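You operate a simulated robot arm through the tools that you are given. There is no shell and no other tool.

You run a simulated robot arm. Do the job below in one go: nothing can be reset, and whatever is moved stays where it is left.

## Task
Crank 4 turns of base into the small pail and close it.
Fine: slide it under the spout and back to where it stood; leave the white pail alone.

It is judged by the outcome, as a careful person would: the job done as asked, and still so three seconds after it is handed in. It fails if anything else is knocked over, pushed out of place, dropped, spilled or broken.

## Robot
A 6-joint arm with a fingered hand, fixed in place. Base frame: the origin is at the foot of the arm, x ahead of it, y to its left, z up. Readings come in mm, degrees, newtons and seconds.
With the tool pointing down near the work surface it reaches from about 240 to 560 mm from the base axis. Its first joint turns from -166.0 to 166.0 degrees. Payload 4 kg.
Tool frame: the origin (TCP) lies between the finger pads and is the grasp point; the fingertips stand 26 mm ahead of it; z points along the fingers, y is the line along which they close. The gripper opens to 132 mm. The gripper's body begins 73 mm behind the TCP. The gripper is a hand of 5 fingers: y runs from the thumb to the fingers, the wrist lies at [0, 0, -239] in the tool frame, and closing takes about 1.5 s.
Orientation is that of the tool frame in the base frame, as a unit quaternion [x, y, z, w]. With the fingers straight down and closing along the base's y, the tool's x points along the base's -x, its y along +y and its z along -z.

## Interface
- The arm moves only by the tool send_rows. Its argument "increments" is a list of rows, each an object (a shift or turn left out is 0, a gripper value left out holds the last) with "delta_pos": the shift along the tool's x, y, z in units of 40 mm (1.0 is 40 mm), a list of three; "turn": the turn, a rotation vector about the tool's x, y, z in units of 6 degrees (1.0 is 6 degrees), a list of three. In form: [{"delta_pos": [tx, ty, tz], "turn": [rx, ry, rz]}, ...]. A call has 1 to 20 rows; each row shifts and turns the commanded pose from where the row before left it, along the tool's axes as they then stand. "fingers" is the opening, from 0 (shut) to 1 (fully open), set as the call begins (left out, the last holds). A call with a number of a shift or a turn outside -1 to 1 is refused whole. Rows are played at 5 a second. More than 50 mm and 8.6 degrees between two rows, or a gripper value outside its range, and nothing of the call is played. Where a pose cannot be reached the arm comes as near as it can. A force on the tool above 40 N (or 10 N above the force at the start of the call, whichever is more), or a blocked arm, ends the call early, and 0.2 s more pass. Each finger travels about 45 mm/s and halts on what it meets, pressing with about 22 N; the grip force reading is that of the motor and also rises with nothing between the fingers. The clock runs only during rows and for 0.2 s after the last one: add rows that do not move to give the fingers time. It gives the time, the measured TCP pose, the force on the tool (base axes), the opening and the grip force at its end, in the units of the frame above (readings bear some noise), with the torque about the TCP (base axes, N m) and any sound that the robot's microphone picked up.
- Cameras (640 x 400 px; columns grow to the right, rows downward): "scene" is fixed at [51.7, 650.1, 1527.7]; the picture's right is [-0.86, -0.51, 0.00], its down [-0.21, 0.36, -0.91] and it looks along [0.46, -0.78, -0.42] (base axes); focal length 320 px, centre (320, 200). "wrist" rides on the gripper at [85, 2, -97] in the tool frame; the picture's right is [-0.02, 1.00, 0.00], its down [-0.75, -0.02, -0.66] and it looks along [-0.66, -0.01, 0.75] (tool axes); focal length 270 px, centre (320, 200).
- grab_frame(camera): a new picture of that camera. The clock stands still meanwhile.
- set_fingers(finger1, finger2, finger3, finger4, thumb_bend): sets how far each is bent, from 0 (flat) to 100 (curled in); at 30 the hand is open as for a grip, at 70 the pads meet at the TCP. One left out holds its place. A second passes; each finger stops where it meets its share of the squeeze, and holds until it gets a number again. A gripper value or a shape takes the hand back. It gives what a move gives, with no picture; readings hold the bend of each and the force on the fingers (four entries, about 0 where the hand has none), thumb and palm.
- preshape(shape): the hand has 5 fingers and takes this shape, open, in about a second: jaw (thumb against the fingers, like two jaws); tri (thumb and two fingers); tip (a fingertip pinch); poke (one finger out to press); point (the index stretched); flat (the hand flat); cup (the hand cupped); fist (a fist). The gripper value then closes the fingers along that shape, each until it touches; the sizes above hold for jaw. It gives what a move gives, with no picture.
- measure_at(camera, pixels): for up to 12 pixels [column, row] of the newest picture of that camera ("zoom" is the newest enlarged one), the place [x, y, z] in the base frame of the surface seen there, good to about 3 mm. The clock stands still meanwhile.
- inspect(camera, box): a new picture of the part [left, top, right, bottom] of that camera's present view, enlarged. The clock stands still meanwhile.
- job_done(): hands the job in; it is judged then, once.

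Leave the gripper open and the arm clear of the work at the hand-in unless told otherwise.

The tools are called after "Emit:" by a JSON object that holds its "method" and its "body". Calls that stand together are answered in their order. send_rows: Moves the arm, as the interface text tells. Its arguments: {"type":"object","properties":{"increments":{"type":"array","items":{"type":"object","properties":{"delta_pos":{"type":"array","items":{"type":"number"}},"turn":{"type":"array","items":{"type":"number"}}}}},"fingers":{"type":"number"}},"required":["increments"]} The other tools are called the same way: preshape (shape) gives the hand a shape; set_fingers (finger1, finger2, finger3, finger4, thumb_bend) moves the fingers one by one; grab_frame (camera) takes a picture; measure_at (camera, pixels) gives the place of the surface under pixels of a picture; inspect (camera, box) takes an enlarged picture of a part of a camera's view; job_done () hands the job in.

At the start:

```text
clock: 0.0
tool_pos: [339.4, -168.7, 1333.5]
tool_rot: [0.0, 1.0, 0.0, 0.0]
wrist_force: [-0.3, -0.1, -0.2]
torque: [0.0, 0.05, -0.02]
width: 131.8
gripper_force: 0.2
shape: jaw
bend: [30.0, 30.0, 30.0, 30.0, 30.0]
finger forces: [0.0, 0.0, 0.0, 0.0, 0.0, 0.0]
```

scene: 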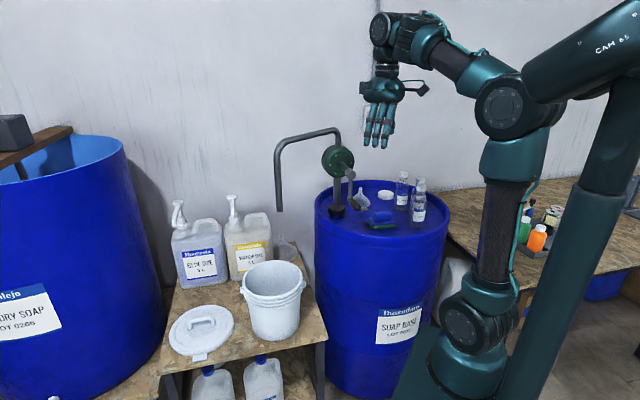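
wrist: 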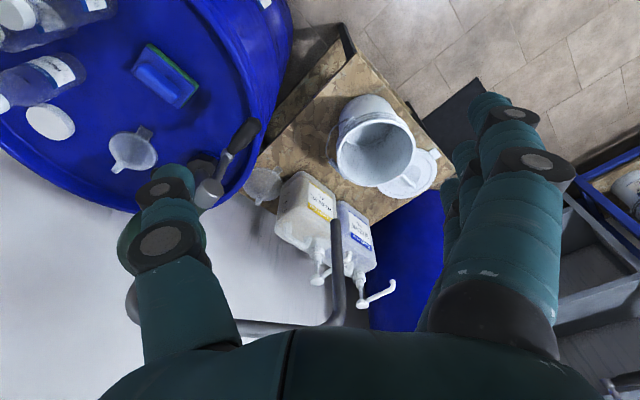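

I see a blue drum labelled "SOAP BASE" with a hand-crank pump on top, its spout hanging near (279, 205). There is a white pail at (272, 300) and a lid at (200, 330). I'll enlarge the view to find the small pail and the other parts.

Emit:
{"method": "inspect", "body": {"camera": "scene", "box": [150, 220, 350, 400]}}

Emit:
{"method": "inspect", "body": {"camera": "scene", "box": [260, 110, 450, 240]}}

Emit:
{"method": "inspect", "body": {"camera": "wrist", "box": [200, 60, 480, 340]}}

```text
2.22 times, centred on (250, 310) of scene
```

zoom: 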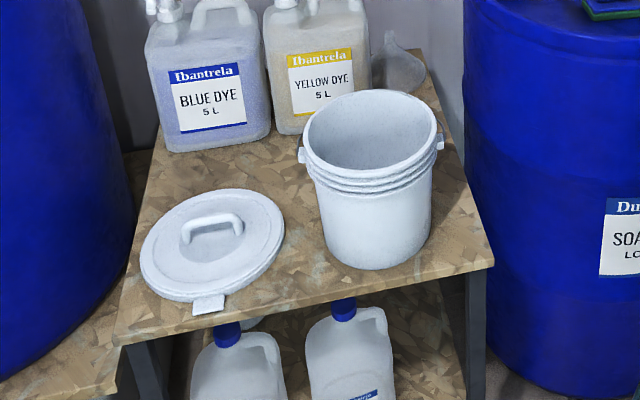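

```text
3.08 times, centred on (355, 175) of scene
```

zoom: 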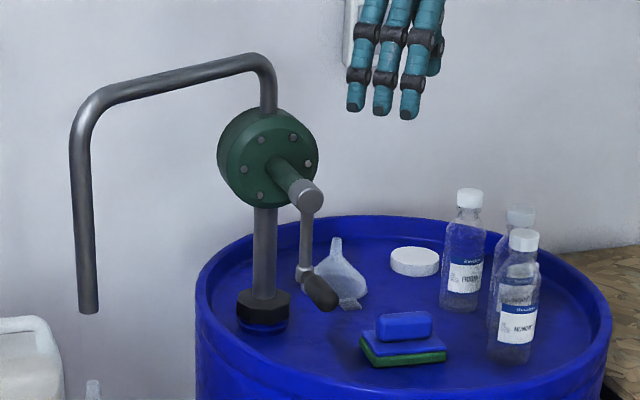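

```text
1.43 times, centred on (340, 200) of wrist
```

zoom: 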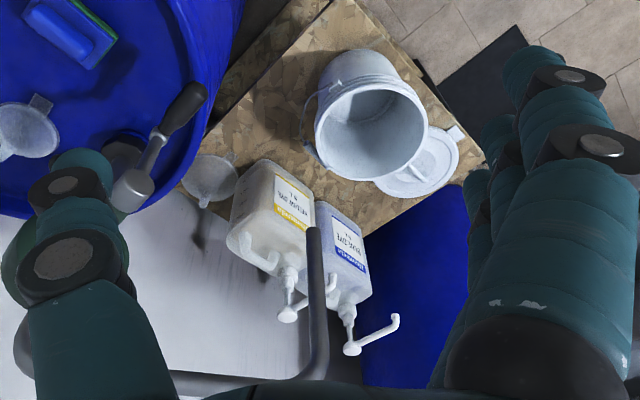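

The only pail so far is the light one at (272, 300). There is also something whitish behind the drum near (455, 280). I need to know which pail is "small" and which is "white", so I'll look closer at the right side and measure the main objects.

Emit:
{"method": "inspect", "body": {"camera": "scene", "box": [420, 170, 640, 310]}}

Emit:
{"method": "inspect", "body": {"camera": "scene", "box": [0, 100, 200, 400]}}

Emit:
{"method": "grab_frame", "body": {"camera": "scene"}}

Emit:
{"method": "grab_frame", "body": {"camera": "wrist"}}

Emit:
{"method": "measure_at", "body": {"camera": "scene", "pixels": [[272, 262], [244, 290], [303, 284], [275, 293], [272, 340], [200, 330], [203, 323], [280, 210], [340, 160], [352, 170], [355, 205], [337, 210]]}}

Emit:
{"method": "measure_at", "body": {"camera": "scene", "pixels": [[230, 300], [310, 330], [175, 365], [320, 340], [455, 270], [400, 220], [205, 250], [250, 240], [60, 300], [280, 145], [300, 134], [335, 130]]}}

```text
2.86 times, centred on (530, 240) of scene
```

zoom: 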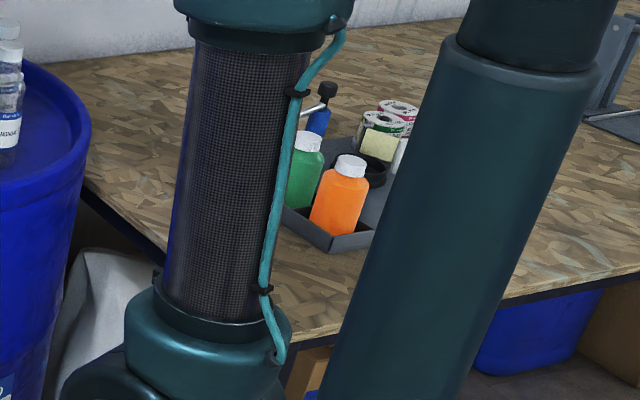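

```text
1.33 times, centred on (100, 250) of scene
```

zoom: 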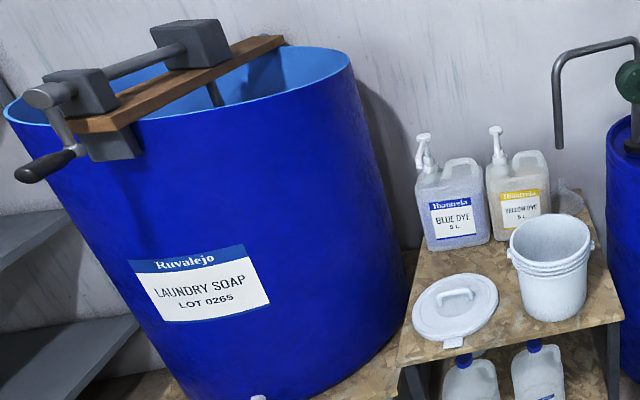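

```text
taken
```

scene: 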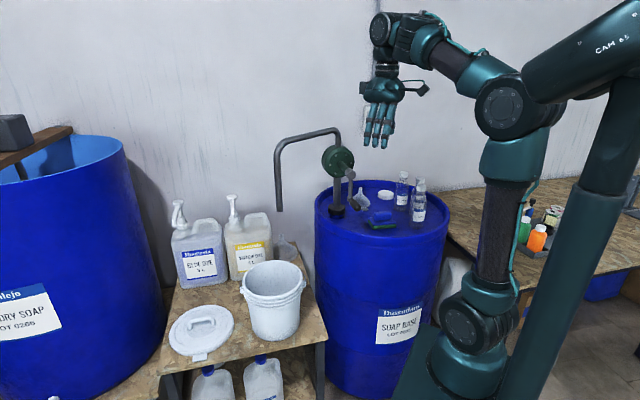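

```text
taken
```

wrist: 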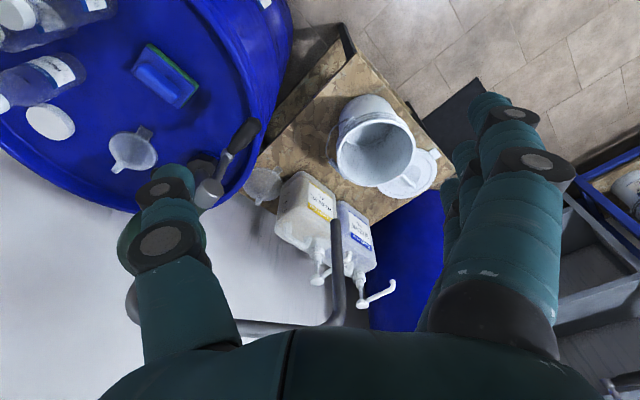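

```text
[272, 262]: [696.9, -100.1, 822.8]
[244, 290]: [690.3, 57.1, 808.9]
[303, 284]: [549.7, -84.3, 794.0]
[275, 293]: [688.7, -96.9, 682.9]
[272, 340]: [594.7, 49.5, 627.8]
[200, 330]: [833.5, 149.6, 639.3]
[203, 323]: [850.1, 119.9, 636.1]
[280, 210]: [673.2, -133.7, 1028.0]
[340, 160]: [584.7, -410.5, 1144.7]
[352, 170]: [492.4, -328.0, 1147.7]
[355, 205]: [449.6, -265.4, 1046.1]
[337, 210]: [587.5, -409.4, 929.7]
```

```text
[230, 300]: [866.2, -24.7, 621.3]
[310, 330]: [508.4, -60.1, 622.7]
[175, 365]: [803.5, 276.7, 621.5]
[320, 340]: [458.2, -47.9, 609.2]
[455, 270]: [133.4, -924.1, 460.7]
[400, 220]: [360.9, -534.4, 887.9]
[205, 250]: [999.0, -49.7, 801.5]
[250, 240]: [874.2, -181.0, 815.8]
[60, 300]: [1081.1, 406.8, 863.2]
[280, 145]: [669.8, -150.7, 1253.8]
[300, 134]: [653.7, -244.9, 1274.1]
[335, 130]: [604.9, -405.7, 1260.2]
```

There's something light at the far right of the wrist view near (625, 190). I'll enlarge that, and the top-left corner, to look for a second pail.

Emit:
{"method": "inspect", "body": {"camera": "wrist", "box": [540, 120, 640, 260]}}

Emit:
{"method": "inspect", "body": {"camera": "wrist", "box": [300, 70, 470, 220]}}

Emit:
{"method": "inspect", "body": {"camera": "scene", "box": [150, 330, 350, 400]}}

Emit:
{"method": "inspect", "body": {"camera": "scene", "box": [540, 160, 640, 400]}}

```text
2.86 times, centred on (590, 190) of wrist
```

zoom: 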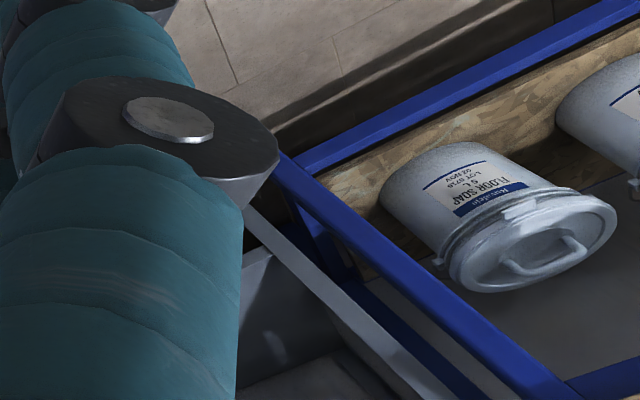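

```text
2.67 times, centred on (385, 145) of wrist
```

zoom: 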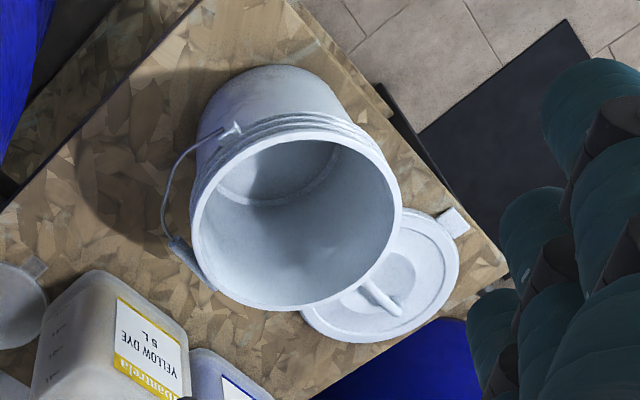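

```text
3.20 times, centred on (250, 365) of scene
```

zoom: 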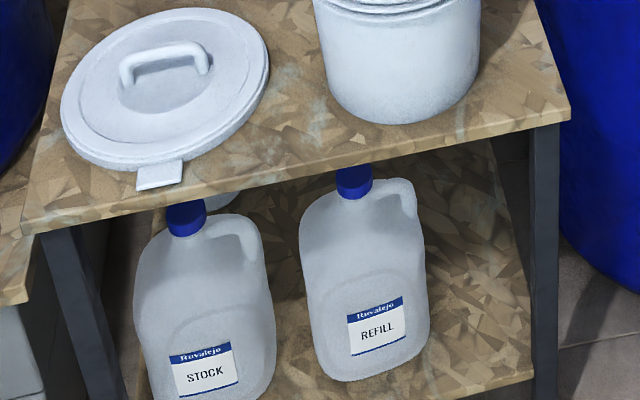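

```text
1.67 times, centred on (590, 280) of scene
```

zoom: 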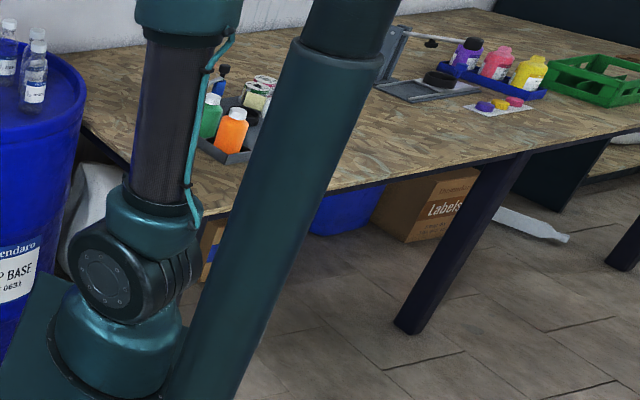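

The shelf in the wrist view holds lidded white "FLOOR SOAP" pails. The open pail with a bail handle and loose lid stands on the table next to the spout. Next I'll measure the arm's joints, the pail rim, the lid, the crank and the far pails.

Emit:
{"method": "grab_frame", "body": {"camera": "scene"}}

Emit:
{"method": "grab_frame", "body": {"camera": "wrist"}}

Emit:
{"method": "measure_at", "body": {"camera": "scene", "pixels": [[465, 330], [470, 375], [500, 108], [420, 25], [385, 28], [520, 225], [540, 240], [610, 270], [15, 330], [232, 366], [382, 55], [430, 370]]}}

Emit:
{"method": "measure_at", "body": {"camera": "wrist", "pixels": [[625, 190], [375, 150], [342, 165], [400, 135], [350, 115], [410, 180], [250, 130], [210, 190], [265, 185], [437, 152], [340, 260], [230, 155]]}}

```text
taken
```

scene: 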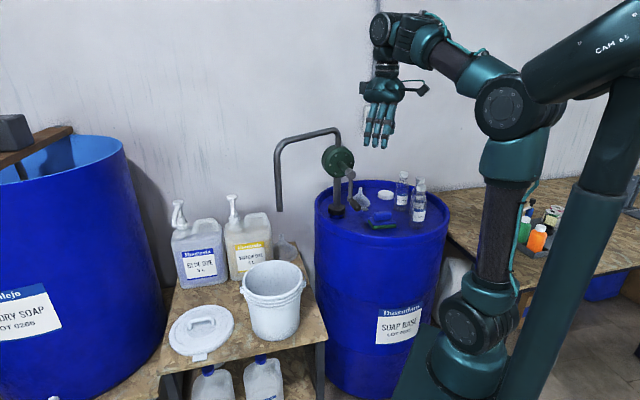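

```text
taken
```

wrist: 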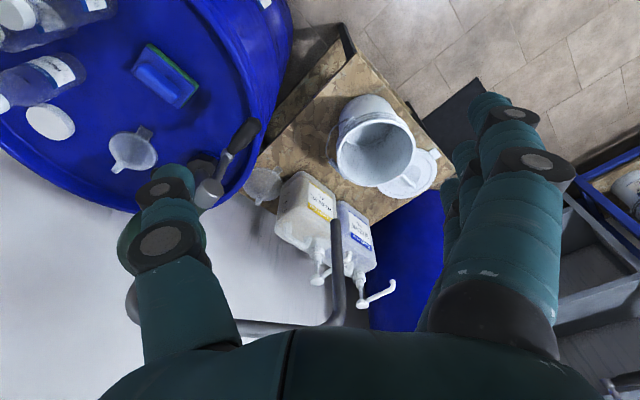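

```text
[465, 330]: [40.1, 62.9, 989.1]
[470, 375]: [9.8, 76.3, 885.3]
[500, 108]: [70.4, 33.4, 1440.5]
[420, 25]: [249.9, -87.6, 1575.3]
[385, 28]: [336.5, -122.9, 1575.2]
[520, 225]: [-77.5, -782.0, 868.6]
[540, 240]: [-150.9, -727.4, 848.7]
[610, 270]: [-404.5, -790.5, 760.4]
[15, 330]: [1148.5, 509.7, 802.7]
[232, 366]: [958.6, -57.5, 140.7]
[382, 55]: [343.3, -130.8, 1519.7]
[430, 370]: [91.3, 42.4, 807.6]
```

```text
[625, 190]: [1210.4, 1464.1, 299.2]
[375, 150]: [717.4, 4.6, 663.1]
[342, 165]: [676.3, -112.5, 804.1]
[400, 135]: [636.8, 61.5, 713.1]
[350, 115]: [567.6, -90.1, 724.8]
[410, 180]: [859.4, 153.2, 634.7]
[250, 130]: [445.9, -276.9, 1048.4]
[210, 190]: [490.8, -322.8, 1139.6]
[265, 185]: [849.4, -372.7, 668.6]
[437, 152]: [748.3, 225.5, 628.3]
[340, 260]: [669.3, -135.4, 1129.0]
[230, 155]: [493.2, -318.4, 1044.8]
```

The arm's shoulder is at z≈990 and the table top at z≈621. The table pail has its rim centre near (631, -24), a radius of about 100 and a rim height of about 820. The spout tip is near (672, -134), and the crank handle near (448, -275, 1047). The only other pails I've seen are the far "FLOOR SOAP" ones. I want to be sure no other small or white pail is near, so I'll turn the wrist 60° in the air and look around.

Emit:
{"method": "send_rows", "body": {"increments": [{"turn": [0, 0, 1]}, {"turn": [0, 0, 1]}, {"turn": [0, 0, 1]}, {"turn": [0, 0, 1]}, {"turn": [0, 0, 1]}, {"turn": [0, 0, 1]}, {"turn": [0, 0, 1]}, {"turn": [0, 0, 1]}, {"turn": [0, 0, 1]}, {"turn": [0, 0, 1]}]}}

Emit:
{"method": "grab_frame", "body": {"camera": "wrist"}}

```text
clock: 2.2
tool_pos: [340.5, -167.1, 1333.6]
tool_rot: [0.501, 0.866, 0.0, 0.0]
wrist_force: [0.9, 0.3, 0.1]
torque: [0.0, 0.0, 0.02]
width: 131.8
gripper_force: 0.0
shape: jaw
bend: [30.0, 30.0, 30.0, 30.0, 30.0]
finger forces: [0.2, 0.1, 0.1, 0.0, 0.0, 0.1]
```

```text
taken
```

wrist: 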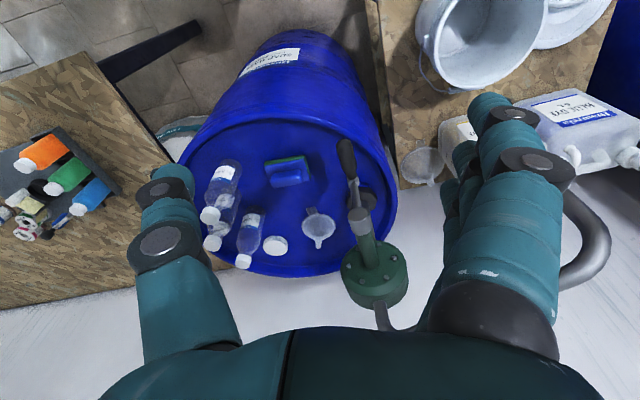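

Turned this way I see the drum, bottles and bench, but no other pail. I'll swing back 120° to look at the left side.

Emit:
{"method": "send_rows", "body": {"increments": [{"turn": [0, 0, -1]}, {"turn": [0, 0, -1]}, {"turn": [0, 0, -1]}, {"turn": [0, 0, -1]}, {"turn": [0, 0, -1]}, {"turn": [0, 0, -1]}, {"turn": [0, 0, -1]}, {"turn": [0, 0, -1]}, {"turn": [0, 0, -1]}, {"turn": [0, 0, -1]}, {"turn": [0, 0, -1]}, {"turn": [0, 0, -1]}, {"turn": [0, 0, -1]}, {"turn": [0, 0, -1]}, {"turn": [0, 0, -1]}, {"turn": [0, 0, -1]}, {"turn": [0, 0, -1]}, {"turn": [0, 0, -1]}, {"turn": [0, 0, -1]}, {"turn": [0, 0, -1]}]}}

Emit:
{"method": "grab_frame", "body": {"camera": "wrist"}}

```text
clock: 6.4
tool_pos: [343.1, -160.6, 1331.0]
tool_rot: [-0.498, 0.867, -0.006, -0.006]
wrist_force: [-1.1, 0.1, -0.8]
torque: [-0.03, 0.04, 0.0]
width: 131.7
gripper_force: 0.1
shape: jaw
bend: [30.0, 30.0, 30.0, 30.0, 30.0]
finger forces: [0.0, 0.0, 0.1, 0.0, 0.1, 0.0]
out of reach, approached as far as the arm can: row 20
```

```text
taken
```

wrist: 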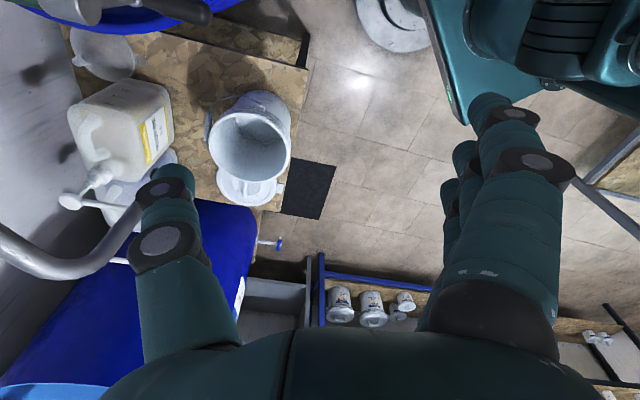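

There's a round white object on the floor near (395, 15) and pails on a far shelf near (340-405, 305). I'll enlarge both.

Emit:
{"method": "inspect", "body": {"camera": "wrist", "box": [300, 0, 460, 100]}}

Emit:
{"method": "inspect", "body": {"camera": "wrist", "box": [300, 250, 460, 340]}}

Emit:
{"method": "inspect", "body": {"camera": "wrist", "box": [180, 60, 350, 230]}}

Emit:
{"method": "measure_at", "body": {"camera": "wrist", "pixels": [[395, 20], [340, 305], [372, 310], [405, 300], [265, 160], [207, 125], [250, 178], [235, 165]]}}

```text
4.00 times, centred on (380, 50) of wrist
```

zoom: 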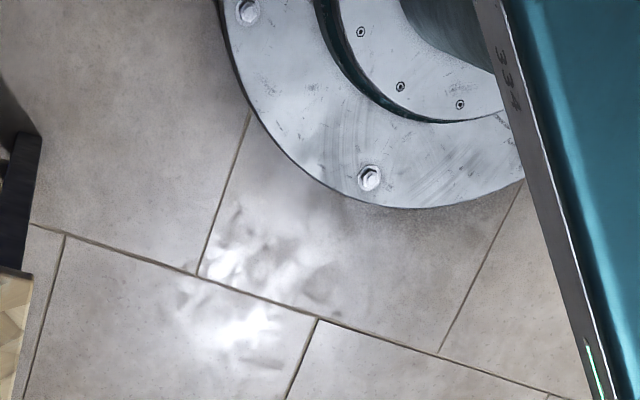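

```text
4.00 times, centred on (380, 295) of wrist
```

zoom: 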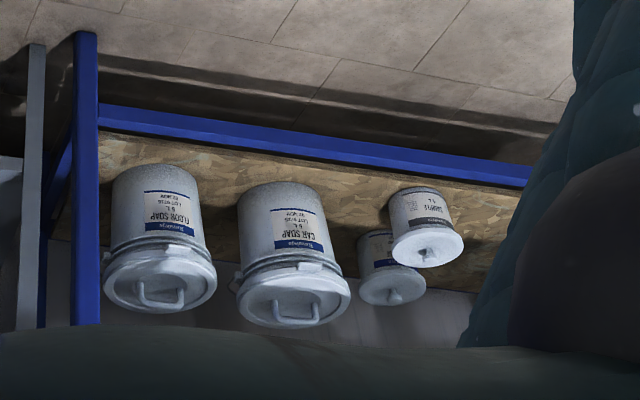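

```text
2.35 times, centred on (265, 145) of wrist
```

zoom: 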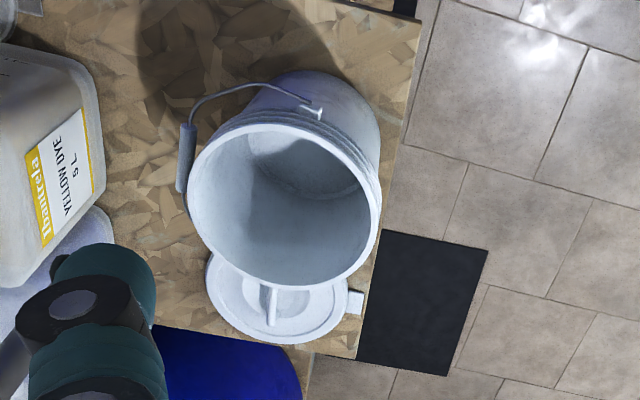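

```text
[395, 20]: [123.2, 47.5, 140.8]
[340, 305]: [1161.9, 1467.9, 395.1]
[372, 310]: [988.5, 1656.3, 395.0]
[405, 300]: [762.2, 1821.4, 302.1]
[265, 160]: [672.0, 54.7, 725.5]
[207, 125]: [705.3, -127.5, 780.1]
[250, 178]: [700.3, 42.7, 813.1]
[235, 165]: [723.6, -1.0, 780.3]
```

The floor object is the arm's own foot plate, and the shelf pails are about 1.9 m away, well out of reach. I also want to check the light object on the lower shelf near scene (232, 366).

Emit:
{"method": "inspect", "body": {"camera": "scene", "box": [185, 350, 285, 400]}}

Emit:
{"method": "inspect", "body": {"camera": "scene", "box": [225, 225, 325, 345]}}

Emit:
{"method": "inspect", "body": {"camera": "scene", "box": [310, 130, 390, 225]}}

```text
6.40 times, centred on (235, 375) of scene
```

zoom: 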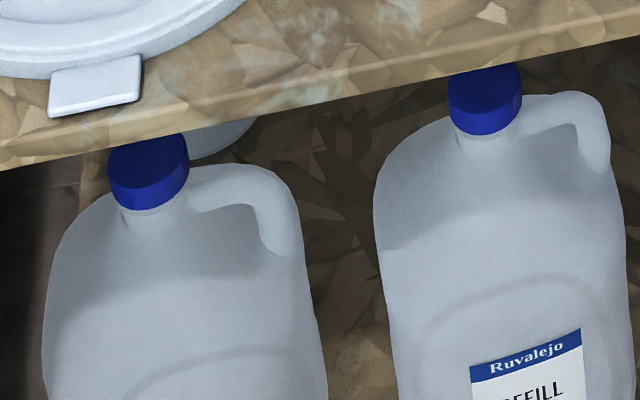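

```text
3.33 times, centred on (275, 285) of scene
```

zoom: 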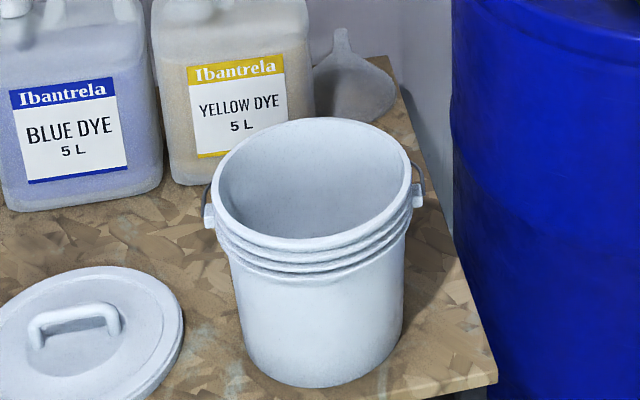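

```text
4.21 times, centred on (350, 178) of scene
```

zoom: 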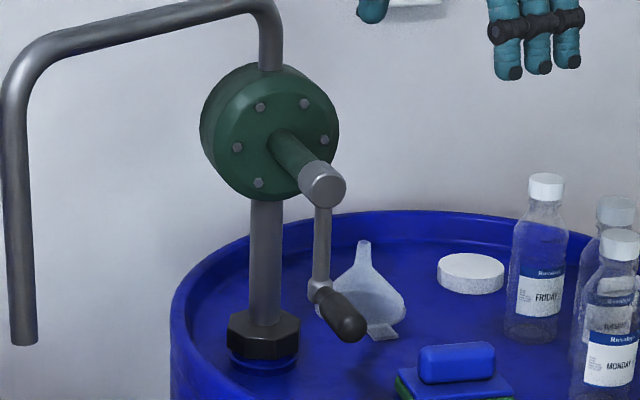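

There's a rounded white shape behind the STOCK jug on the lower shelf, which may be a white pail, and I'll leave it alone. The open pail on the table, beside the spout with its own lid, is the small pail to fill. I'll turn the wrist back 60° and measure the pail rim, spout, table edges and pump.

Emit:
{"method": "measure_at", "body": {"camera": "wrist", "pixels": [[245, 70], [300, 70], [310, 120], [278, 200], [20, 10], [200, 20], [295, 160], [250, 20], [280, 60], [130, 110], [100, 50], [284, 188]]}}

Emit:
{"method": "send_rows", "body": {"increments": [{"turn": [0, 0, 1]}, {"turn": [0, 0, 1]}, {"turn": [0, 0, 1]}, {"turn": [0, 0, 1]}, {"turn": [0, 0, 1]}, {"turn": [0, 0, 1]}, {"turn": [0, 0, 1]}, {"turn": [0, 0, 1]}, {"turn": [0, 0, 1]}, {"turn": [0, 0, 1]}]}}

Emit:
{"method": "inspect", "body": {"camera": "wrist", "box": [180, 60, 460, 300]}}

```text
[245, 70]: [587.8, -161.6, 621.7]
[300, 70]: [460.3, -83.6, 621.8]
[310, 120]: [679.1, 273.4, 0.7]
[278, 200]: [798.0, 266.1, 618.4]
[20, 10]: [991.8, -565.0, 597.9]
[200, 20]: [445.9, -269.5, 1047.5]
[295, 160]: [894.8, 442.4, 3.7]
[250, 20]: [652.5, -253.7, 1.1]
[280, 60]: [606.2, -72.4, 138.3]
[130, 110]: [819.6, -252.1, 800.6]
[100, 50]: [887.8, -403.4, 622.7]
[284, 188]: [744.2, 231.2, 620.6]
```

```text
clock: 8.6
tool_pos: [344.1, -160.6, 1331.2]
tool_rot: [0.001, 1.0, 0.0, 0.0]
wrist_force: [-1.1, -0.7, 0.4]
torque: [0.03, -0.03, -0.01]
width: 131.5
gripper_force: 0.1
shape: jaw
bend: [30.0, 30.0, 30.0, 30.0, 30.0]
finger forces: [0.1, 0.0, 0.0, 0.0, 0.1, 0.0]
```

```text
1.67 times, centred on (320, 180) of wrist
```

zoom: 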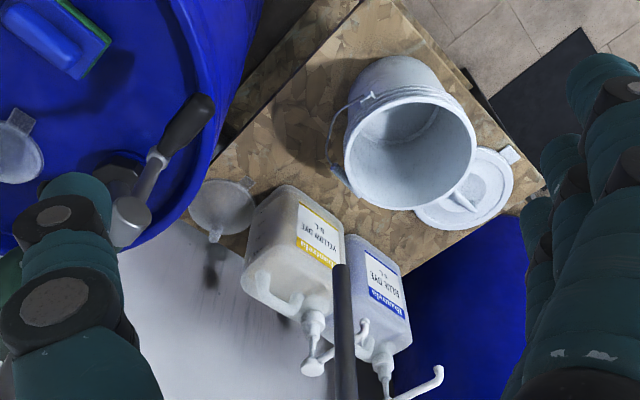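

Now I'll measure the spout tip at zoom (345, 265), the crank grip and hub, the table's drum-side edge, the funnel, the lid handle and tab, and rim points.

Emit:
{"method": "measure_at", "body": {"camera": "zoom", "pixels": [[343, 268], [348, 275], [212, 98], [190, 120], [165, 145], [150, 165], [130, 212], [143, 190], [330, 60], [270, 120], [300, 40], [235, 150]]}}

Emit:
{"method": "measure_at", "body": {"camera": "zoom", "pixels": [[350, 110], [410, 95], [470, 140], [400, 205], [352, 165], [465, 205], [512, 152], [490, 180], [440, 210], [330, 170], [338, 178], [220, 215]]}}

```text
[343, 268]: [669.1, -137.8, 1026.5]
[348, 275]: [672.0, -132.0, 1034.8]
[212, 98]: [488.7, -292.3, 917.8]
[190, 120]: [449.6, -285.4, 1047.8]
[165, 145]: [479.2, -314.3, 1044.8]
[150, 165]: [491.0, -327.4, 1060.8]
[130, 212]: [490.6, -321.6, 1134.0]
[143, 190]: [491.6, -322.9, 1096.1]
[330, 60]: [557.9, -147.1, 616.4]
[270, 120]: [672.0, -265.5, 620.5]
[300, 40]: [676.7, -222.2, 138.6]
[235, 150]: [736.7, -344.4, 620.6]
```

```text
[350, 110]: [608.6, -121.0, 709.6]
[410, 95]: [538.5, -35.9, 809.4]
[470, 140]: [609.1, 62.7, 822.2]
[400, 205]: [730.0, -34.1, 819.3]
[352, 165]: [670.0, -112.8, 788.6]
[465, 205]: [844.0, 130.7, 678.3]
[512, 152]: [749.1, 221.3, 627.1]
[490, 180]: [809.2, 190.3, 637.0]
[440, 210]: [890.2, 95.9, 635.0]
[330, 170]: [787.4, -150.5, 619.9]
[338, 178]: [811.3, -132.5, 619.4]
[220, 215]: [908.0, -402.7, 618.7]
```

Readings so far:
- Spout tip: axis near (681, -140), bottom at z≈1015.
- Crank: hub near (491, -323, 1147), with the black grip hanging below it at z≈1040 and pointing along (-0.7, 0.7).
- Table: the drum-side edge runs diagonally past (558, -147) and (672, -265).
- Lid handle: top near (844, 131, 678).

Next I'll move in free air to a spot above and in front of the crank, turned 45°, for a closer look.

Emit:
{"method": "send_rows", "body": {"increments": [{"delta_pos": [-0.28, -0.35, 0.4]}, {"delta_pos": [-0.28, -0.35, 0.4]}, {"delta_pos": [-0.28, -0.35, 0.4]}, {"delta_pos": [-0.28, -0.35, 0.4]}, {"delta_pos": [-0.28, -0.35, 0.4]}, {"turn": [0, 0, 0.75]}, {"turn": [0, 0, 0.75]}, {"turn": [0, 0, 0.75]}, {"turn": [0, 0, 0.75]}, {"turn": [0, 0, 0.75]}, {"turn": [0, 0, 0.75]}, {"turn": [0, 0, 0.75]}, {"turn": [0, 0, 0.75]}, {"turn": [0, 0, 0.75]}, {"turn": [0, 0, 0.75]}]}}

Emit:
{"method": "grab_frame", "body": {"camera": "wrist"}}

Emit:
{"method": "inspect", "body": {"camera": "scene", "box": [300, 20, 460, 230]}}

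```text
clock: 11.8
tool_pos: [397.9, -230.9, 1251.9]
tool_rot: [0.384, 0.923, 0.001, 0.001]
wrist_force: [0.5, -0.4, -1.1]
torque: [0.01, -0.02, 0.0]
width: 131.8
gripper_force: 0.0
shape: jaw
bend: [30.0, 30.0, 30.0, 30.0, 30.0]
finger forces: [0.1, 0.1, 0.0, 0.0, 0.0, 0.0]
```

```text
taken
```

wrist: 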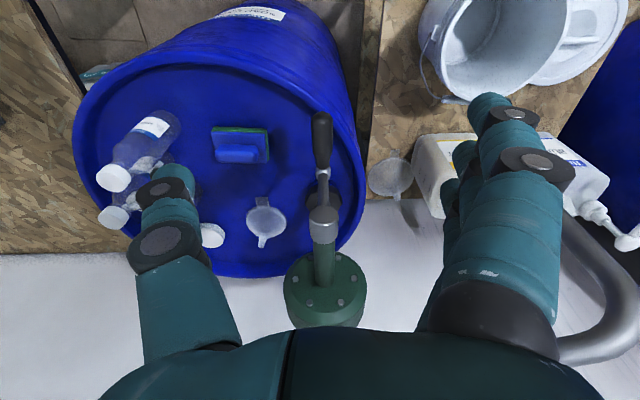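

```text
1.90 times, centred on (380, 125) of scene
```

zoom: 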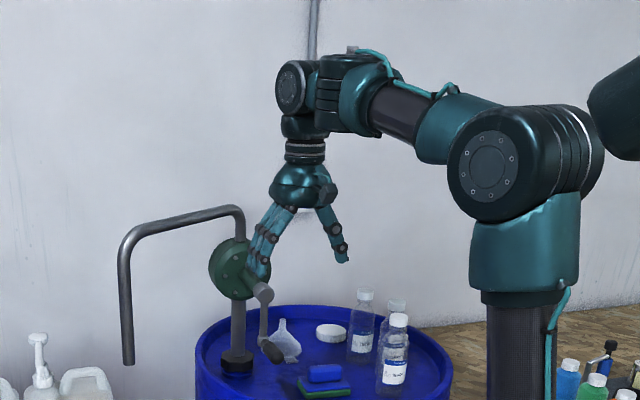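

The pump's crank lines up with the tool now: pump body (325, 290), hub (323, 225), grip (322, 115-165). I'll enlarge and measure it.

Emit:
{"method": "inspect", "body": {"camera": "wrist", "box": [260, 90, 400, 340]}}

Emit:
{"method": "measure_at", "body": {"camera": "wrist", "pixels": [[321, 112], [321, 118], [322, 130], [322, 145], [323, 160], [323, 170], [323, 185], [323, 200], [323, 213], [323, 228], [325, 260], [325, 285]]}}

Emit:
{"method": "measure_at", "body": {"camera": "wrist", "pixels": [[314, 130], [331, 130], [310, 225], [336, 225], [240, 145], [140, 140], [265, 215], [212, 235], [300, 240], [210, 55], [345, 150], [350, 220]]}}

```text
1.60 times, centred on (330, 215) of wrist
```

zoom: 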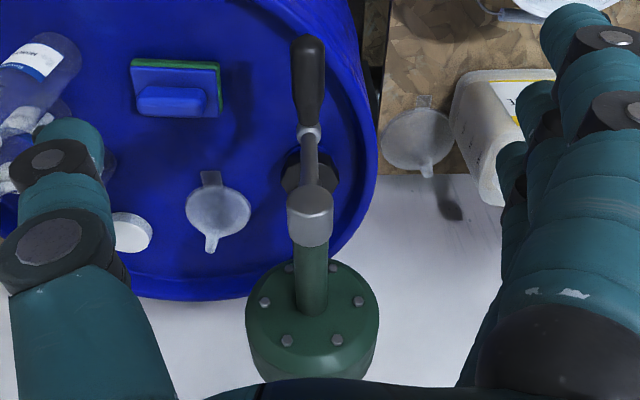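

```text
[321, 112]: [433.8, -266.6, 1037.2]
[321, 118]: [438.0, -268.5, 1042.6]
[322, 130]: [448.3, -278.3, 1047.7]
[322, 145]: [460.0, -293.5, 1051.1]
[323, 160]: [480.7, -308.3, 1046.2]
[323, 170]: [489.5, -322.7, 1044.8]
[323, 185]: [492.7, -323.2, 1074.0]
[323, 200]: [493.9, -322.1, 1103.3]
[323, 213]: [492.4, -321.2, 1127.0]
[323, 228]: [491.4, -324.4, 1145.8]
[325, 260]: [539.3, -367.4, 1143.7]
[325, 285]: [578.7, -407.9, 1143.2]
```

```text
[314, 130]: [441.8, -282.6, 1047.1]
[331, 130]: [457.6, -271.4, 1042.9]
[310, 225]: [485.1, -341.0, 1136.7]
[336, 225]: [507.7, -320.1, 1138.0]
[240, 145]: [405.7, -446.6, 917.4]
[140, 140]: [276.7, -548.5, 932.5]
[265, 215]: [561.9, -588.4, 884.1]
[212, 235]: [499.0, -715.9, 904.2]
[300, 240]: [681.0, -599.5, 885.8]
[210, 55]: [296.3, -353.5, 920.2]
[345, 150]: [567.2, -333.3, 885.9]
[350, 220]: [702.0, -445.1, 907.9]
```

I'll zoom the fixed camera onto the hub and grip to get their centre heights.

Emit:
{"method": "inspect", "body": {"camera": "scene", "box": [330, 155, 380, 220]}}

```text
6.15 times, centred on (355, 188) of scene
```

zoom: 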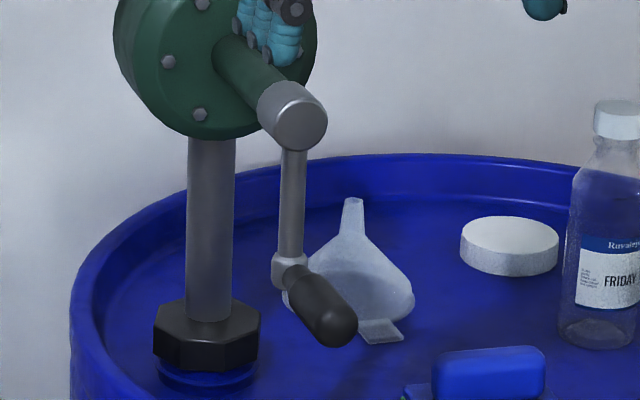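

Emit:
{"method": "measure_at", "body": {"camera": "zoom", "pixels": [[302, 123], [303, 108], [303, 142], [280, 122], [325, 122], [340, 325], [342, 343], [320, 300], [335, 300], [310, 320], [290, 275], [292, 200]]}}

```text
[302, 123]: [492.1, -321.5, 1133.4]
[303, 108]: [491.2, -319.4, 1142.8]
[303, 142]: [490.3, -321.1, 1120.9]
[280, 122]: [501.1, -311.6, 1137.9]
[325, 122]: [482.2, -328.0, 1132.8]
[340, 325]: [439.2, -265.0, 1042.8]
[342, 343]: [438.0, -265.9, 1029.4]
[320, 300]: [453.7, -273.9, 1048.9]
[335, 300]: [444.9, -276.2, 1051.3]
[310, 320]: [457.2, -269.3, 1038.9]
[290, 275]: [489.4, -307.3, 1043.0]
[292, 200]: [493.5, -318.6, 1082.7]
```

The hub face centre is about (491.5, -321.5, 1132). The grip axis is at z≈1036, so the crank radius is about 96 mm, and the grip reaches out to about (434, -262). The pail comes first. I'll turn the tool to 90° yaw (closing along base x) and move above the pail's near rim at about (534, -20).

Emit:
{"method": "send_rows", "body": {"increments": [{"turn": [0, 0, 0.75]}, {"turn": [0, 0, 0.75]}, {"turn": [0, 0, 0.75]}, {"turn": [0, 0, 0.75]}, {"turn": [0, 0, 0.75]}, {"turn": [0, 0, 0.75]}, {"turn": [0, 0, 0.75]}, {"turn": [0, 0, 0.75]}, {"turn": [0, 0, 0.75]}, {"turn": [0, 0, 0.72]}, {"delta_pos": [0.53, 0.3, 0.3]}, {"delta_pos": [0.53, 0.3, 0.4]}, {"delta_pos": [0.53, 0.3, 0.5]}, {"delta_pos": [0.53, 0.3, 0.5]}, {"delta_pos": [0.53, 0.3, 0.5]}, {"delta_pos": [0.53, 0.3, 0.5]}, {"delta_pos": [0.53, 0.3, 0.5]}, {"delta_pos": [0.53, 0.3, 0.5]}, {"delta_pos": [0.53, 0.3, 0.5]}, {"delta_pos": [0.53, 0.3, 0.3]}]}}

Emit:
{"method": "grab_frame", "body": {"camera": "wrist"}}

Emit:
{"method": "grab_frame", "body": {"camera": "scene"}}

```text
clock: 16.0
tool_pos: [518.0, -18.2, 1072.3]
tool_rot: [0.706, 0.708, 0.001, 0.0]
wrist_force: [0.5, 0.1, 0.0]
torque: [-0.01, -0.03, 0.01]
width: 131.7
gripper_force: 0.1
shape: jaw
bend: [30.0, 30.0, 30.0, 30.0, 30.0]
finger forces: [0.0, 0.0, 0.0, 0.0, 0.0, 0.1]
```

```text
taken
```

wrist: 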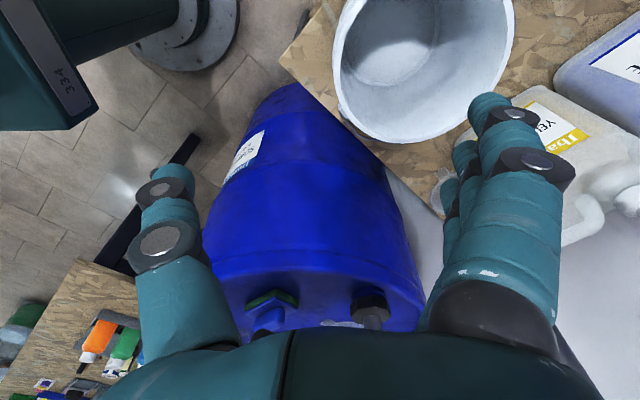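

```text
taken
```

scene: 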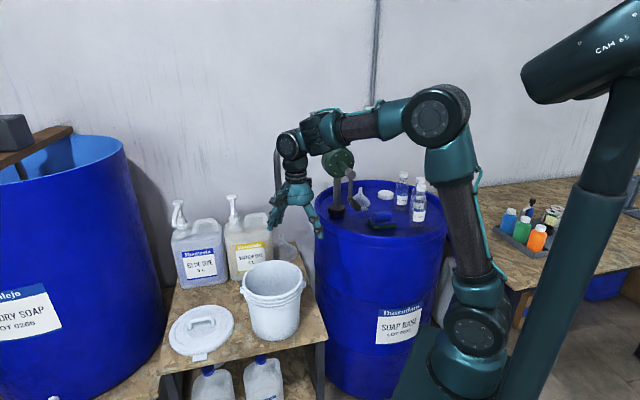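

The hand is above the pail's near rim; the rim's left edge (near side in base x) shows at (335, 60) in the wrist view. I'll measure the rim to place the pinch.

Emit:
{"method": "measure_at", "body": {"camera": "wrist", "pixels": [[334, 50], [338, 50], [345, 100], [360, 122], [385, 137], [430, 138], [480, 115], [505, 75], [514, 30], [341, 10], [348, 75], [420, 60]]}}

Emit:
{"method": "inspect", "body": {"camera": "wrist", "box": [300, 0, 560, 170]}}

```text
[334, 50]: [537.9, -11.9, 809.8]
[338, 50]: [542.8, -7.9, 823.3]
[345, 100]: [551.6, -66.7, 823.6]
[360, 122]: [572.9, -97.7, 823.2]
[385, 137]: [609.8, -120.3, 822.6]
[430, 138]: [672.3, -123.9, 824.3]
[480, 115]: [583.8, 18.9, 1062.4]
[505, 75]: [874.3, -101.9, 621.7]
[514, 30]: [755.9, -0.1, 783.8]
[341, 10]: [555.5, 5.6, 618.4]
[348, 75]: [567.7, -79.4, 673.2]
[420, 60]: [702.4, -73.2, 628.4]
```

```text
2.35 times, centred on (430, 85) of wrist
```

zoom: 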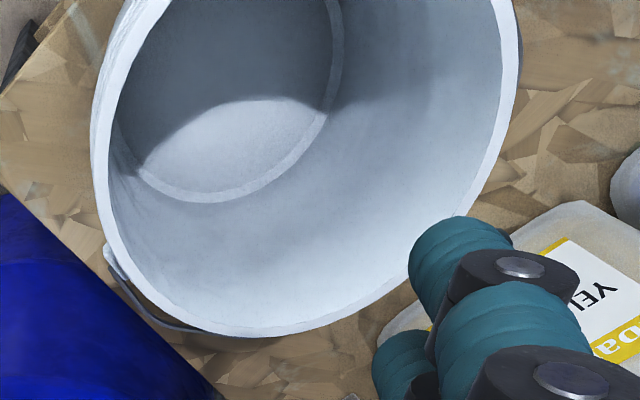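

The rim top is at z≈823.5, with its near edge at x≈542. I'll shift 26 mm forward so the wall sits between the thumb (outside) and the fingers (inside). Then I'll go down gently to z≈800.

Emit:
{"method": "send_rows", "body": {"increments": [{"delta_pos": [0, 0.325, 0.3]}, {"delta_pos": [0, 0.325, 0.4]}, {"delta_pos": [0, 0, 0.5]}, {"delta_pos": [0, 0, 0.5]}, {"delta_pos": [0, 0, 0.5]}, {"delta_pos": [0, 0, 0.5]}, {"delta_pos": [0, 0, 0.5]}, {"delta_pos": [0, 0, 0.5]}, {"delta_pos": [0, 0, 0.4]}, {"delta_pos": [0, 0, 0.3]}, {"delta_pos": [0, 0, 0.3]}, {"delta_pos": [0, 0, 0.3]}, {"delta_pos": [0, 0, 0.3]}]}}

Emit:
{"method": "grab_frame", "body": {"camera": "wrist"}}

Emit:
{"method": "inspect", "body": {"camera": "scene", "box": [220, 130, 350, 350]}}

```text
clock: 18.8
tool_pos: [545.2, -19.6, 859.7]
tool_rot: [0.706, 0.708, 0.001, 0.0]
wrist_force: [-0.5, 0.3, 0.6]
torque: [0.0, -0.01, 0.0]
width: 131.7
gripper_force: 0.1
shape: jaw
bend: [30.0, 30.0, 30.0, 30.0, 30.0]
finger forces: [0.0, 0.0, 0.0, 0.1, 0.0, 0.0]
```

```text
taken
```

wrist: 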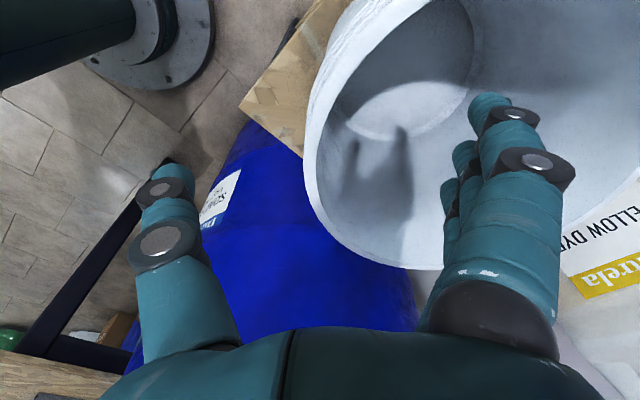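

```text
1.82 times, centred on (285, 240) of scene
```

zoom: 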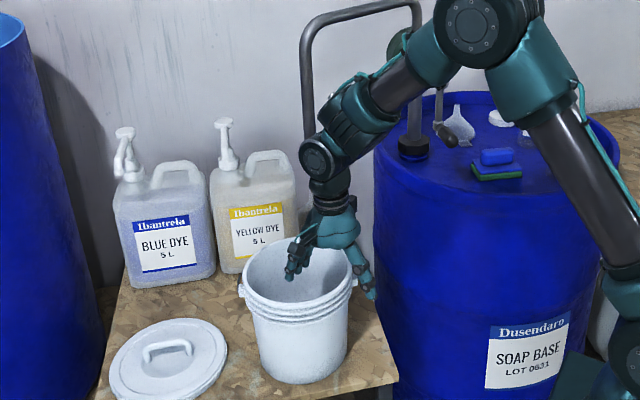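

The fingers are inside and the thumb is outside. The wrist joint will come near the spout when the pail slides, so I'll measure how far the wrist sticks out.

Emit:
{"method": "measure_at", "body": {"camera": "zoom", "pixels": [[318, 158], [303, 158], [318, 175], [325, 125], [345, 95], [330, 200], [300, 230], [310, 128], [310, 120], [295, 262], [285, 300], [318, 140]]}}

```text
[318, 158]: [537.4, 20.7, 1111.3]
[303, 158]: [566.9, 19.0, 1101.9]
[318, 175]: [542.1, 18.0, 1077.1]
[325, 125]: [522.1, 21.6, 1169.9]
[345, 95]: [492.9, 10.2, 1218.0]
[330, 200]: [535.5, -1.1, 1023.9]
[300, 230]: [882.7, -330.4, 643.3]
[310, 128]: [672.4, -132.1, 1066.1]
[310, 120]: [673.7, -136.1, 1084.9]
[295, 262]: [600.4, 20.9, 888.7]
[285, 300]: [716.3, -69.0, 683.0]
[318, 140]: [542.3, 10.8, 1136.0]
```

The wrist reaches at most x≈585 now, so after the slide it stays about 50 mm clear of the spout. I'll go down 60 mm more to z≈800.

Emit:
{"method": "send_rows", "body": {"increments": [{"delta_pos": [0, 0, 0.3]}, {"delta_pos": [0, 0, 0.3]}, {"delta_pos": [0, 0, 0.3]}, {"delta_pos": [0, 0, 0.3]}, {"delta_pos": [0, 0, 0.3]}]}}

Emit:
{"method": "grab_frame", "body": {"camera": "wrist"}}

Emit:
{"method": "inspect", "body": {"camera": "scene", "box": [235, 200, 335, 350]}}

```text
clock: 20.0
tool_pos: [544.1, -17.7, 799.8]
tool_rot: [0.706, 0.708, 0.0, 0.0]
wrist_force: [-0.6, -0.5, 0.3]
torque: [0.02, 0.0, 0.01]
width: 131.9
gripper_force: 0.0
shape: jaw
bend: [30.0, 30.0, 30.0, 30.0, 30.0]
finger forces: [0.1, 0.1, 0.1, 0.0, 0.0, 0.0]
```

```text
taken
```

wrist: 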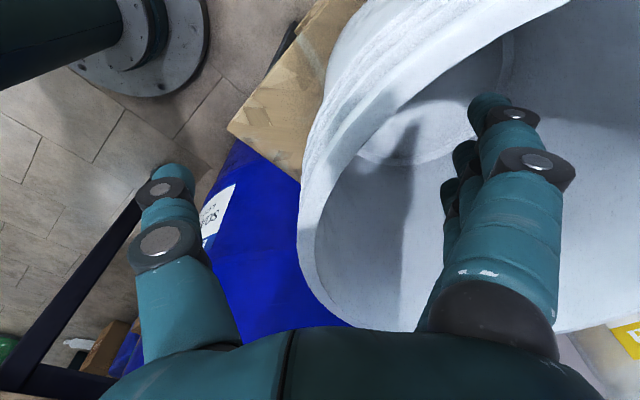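

```text
2.67 times, centred on (285, 275) of scene
```

zoom: 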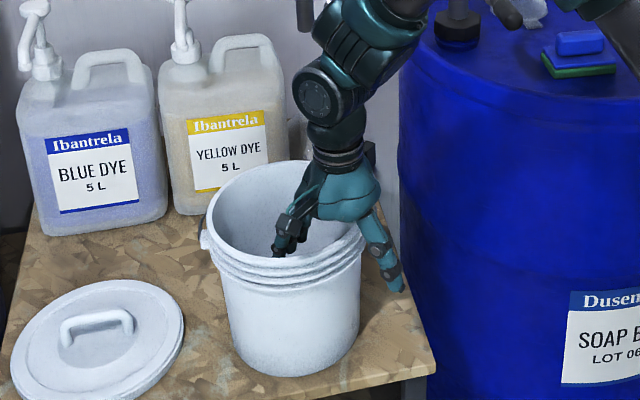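

The wall sits centred between the thumb and fingers. I'll close the hand on it with 2 s of still rows.

Emit:
{"method": "send_rows", "body": {"increments": [{"delta_pos": [0, 0, 0]}, {"delta_pos": [0, 0, 0]}, {"delta_pos": [0, 0, 0]}, {"delta_pos": [0, 0, 0]}, {"delta_pos": [0, 0, 0]}, {"delta_pos": [0, 0, 0]}, {"delta_pos": [0, 0, 0]}, {"delta_pos": [0, 0, 0]}, {"delta_pos": [0, 0, 0]}, {"delta_pos": [0, 0, 0]}], "fingers": 0}}

Emit:
{"method": "grab_frame", "body": {"camera": "wrist"}}

Emit:
{"method": "grab_frame", "body": {"camera": "scene"}}

```text
clock: 22.2
tool_pos: [546.0, -19.1, 800.2]
tool_rot: [0.706, 0.708, 0.0, 0.0]
wrist_force: [0.5, 0.2, -0.2]
torque: [-0.05, -0.05, 0.02]
width: 8.8
gripper_force: 22.6
shape: jaw
bend: [73.0, 70.0, 70.0, 71.0, 70.0]
finger forces: [4.3, 5.0, 5.1, 5.0, 19.2, 0.0]
```

```text
taken
```

wrist: 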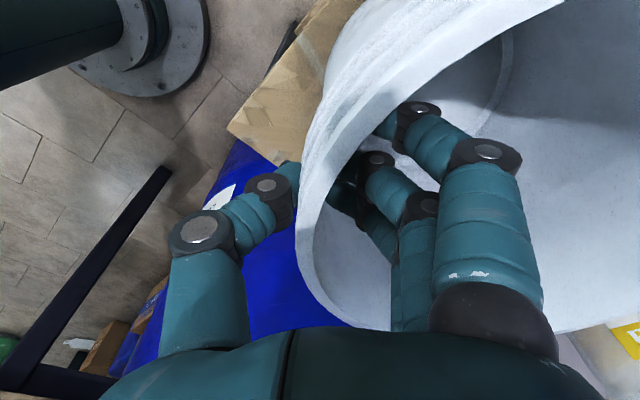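

```text
taken
```

scene: 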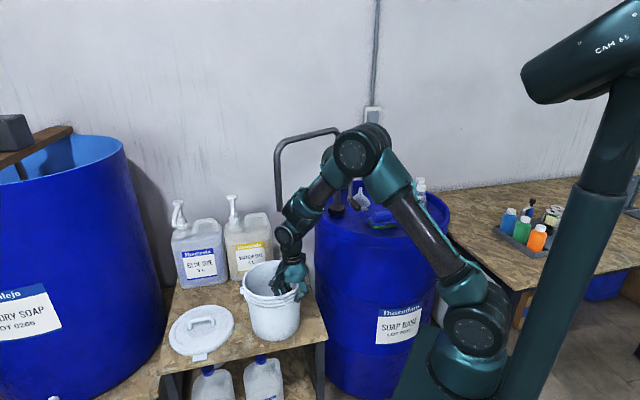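

The grip holds: fingers about 5 N each, thumb 19 N, pail still in place. The grip pose is TCP (545, -18.5, 800). Now I'll slide the pail slowly by +32 mm in x and -98 mm in y to bring it under the spout, at constant height.

Emit:
{"method": "send_rows", "body": {"increments": [{"delta_pos": [-0.08, 0.025, 0]}, {"delta_pos": [-0.15, 0.05, 0]}, {"delta_pos": [-0.155, 0.05, 0]}, {"delta_pos": [-0.155, 0.05, 0]}, {"delta_pos": [-0.155, 0.05, 0]}, {"delta_pos": [-0.155, 0.05, 0]}, {"delta_pos": [-0.155, 0.05, 0]}, {"delta_pos": [-0.155, 0.05, 0]}]}}

Emit:
{"method": "grab_frame", "body": {"camera": "scene"}}

```text
clock: 24.0
tool_pos: [559.7, -64.1, 800.2]
tool_rot: [0.706, 0.708, 0.0, 0.0]
wrist_force: [-0.3, -0.2, 0.4]
torque: [0.01, -0.05, 0.06]
width: 9.1
gripper_force: 21.8
shape: jaw
bend: [73.0, 70.0, 70.0, 71.0, 70.0]
finger forces: [3.9, 5.0, 5.4, 6.0, 20.8, 0.0]
```

```text
taken
```

scene: 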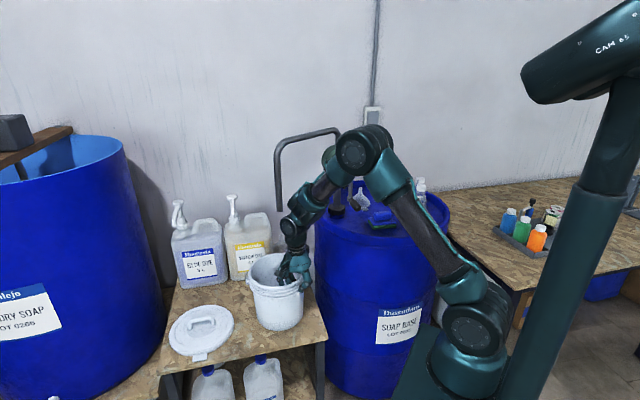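

The pail follows smoothly with no extra force. I'll finish the slide with another -52 mm in y and +17 mm in x.

Emit:
{"method": "send_rows", "body": {"increments": [{"delta_pos": [-0.145, 0.047, 0]}, {"delta_pos": [-0.145, 0.047, 0]}, {"delta_pos": [-0.145, 0.047, 0]}, {"delta_pos": [-0.145, 0.047, 0]}, {"delta_pos": [-0.145, 0.047, 0]}, {"delta_pos": [-0.145, 0.047, 0]}, {"delta_pos": [-0.145, 0.047, 0]}, {"delta_pos": [-0.145, 0.047, 0]}, {"delta_pos": [-0.13, 0.049, 0]}]}}

Emit:
{"method": "grab_frame", "body": {"camera": "scene"}}

Emit:
{"method": "inspect", "body": {"camera": "scene", "box": [230, 180, 340, 360]}}

Emit:
{"method": "grab_frame", "body": {"camera": "wrist"}}

```text
clock: 26.0
tool_pos: [577.9, -116.9, 799.7]
tool_rot: [0.705, 0.709, 0.0, 0.001]
wrist_force: [-0.2, 0.5, 1.8]
torque: [0.07, -0.02, 0.11]
width: 8.8
gripper_force: 22.3
shape: jaw
bend: [73.0, 70.0, 70.0, 71.0, 70.0]
finger forces: [4.1, 5.0, 5.5, 6.2, 21.1, 0.0]
```

```text
taken
```

scene: 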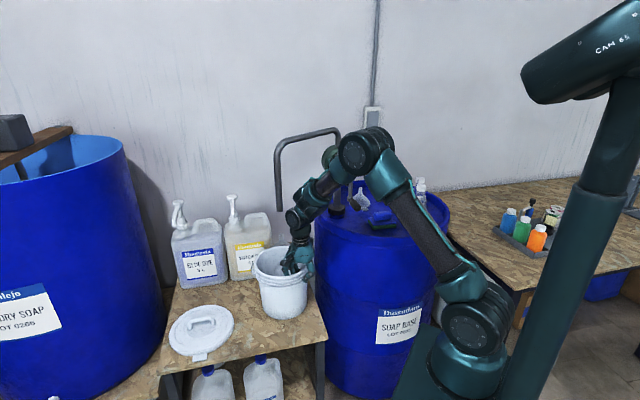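

```text
2.22 times, centred on (285, 270) of scene
```

zoom: 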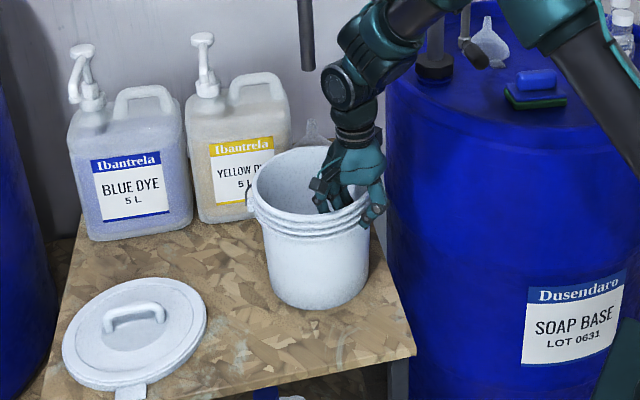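

```text
taken
```

wrist: 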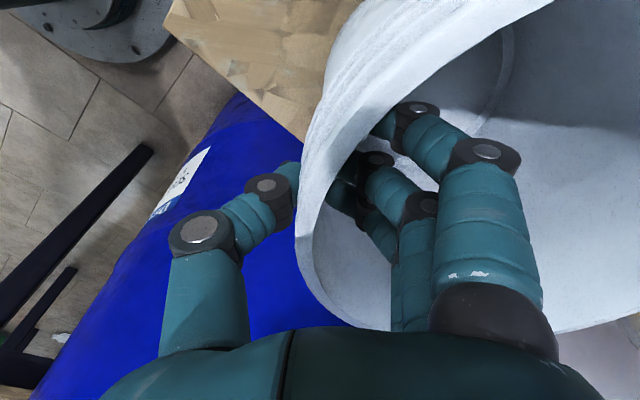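

The pail's rim is now centred under the spout: the drop line projects to about (283, 260), mid-opening. Its base is well inside the table edge. I'll open the hand and let the fingers settle.

Emit:
{"method": "send_rows", "body": {"increments": [{"delta_pos": [0, 0, 0]}, {"delta_pos": [0, 0, 0]}, {"delta_pos": [0, 0, 0]}, {"delta_pos": [0, 0, 0]}, {"delta_pos": [0, 0, 0]}, {"delta_pos": [0, 0, 0]}, {"delta_pos": [0, 0, 0]}, {"delta_pos": [0, 0, 0]}, {"delta_pos": [0, 0, 0]}], "fingers": 1}}

Emit:
{"method": "grab_frame", "body": {"camera": "wrist"}}

```text
clock: 28.0
tool_pos: [575.7, -116.9, 800.7]
tool_rot: [0.706, 0.709, 0.0, 0.0]
wrist_force: [0.1, 0.1, -0.4]
torque: [0.0, -0.02, 0.04]
width: 132.0
gripper_force: 0.0
shape: jaw
bend: [30.0, 30.0, 30.0, 30.0, 30.0]
finger forces: [0.1, 0.1, 0.0, 0.1, 0.0, 0.1]
```

```text
taken
```

wrist: 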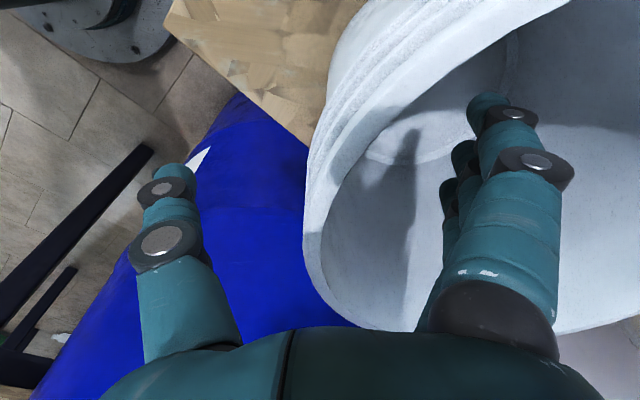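

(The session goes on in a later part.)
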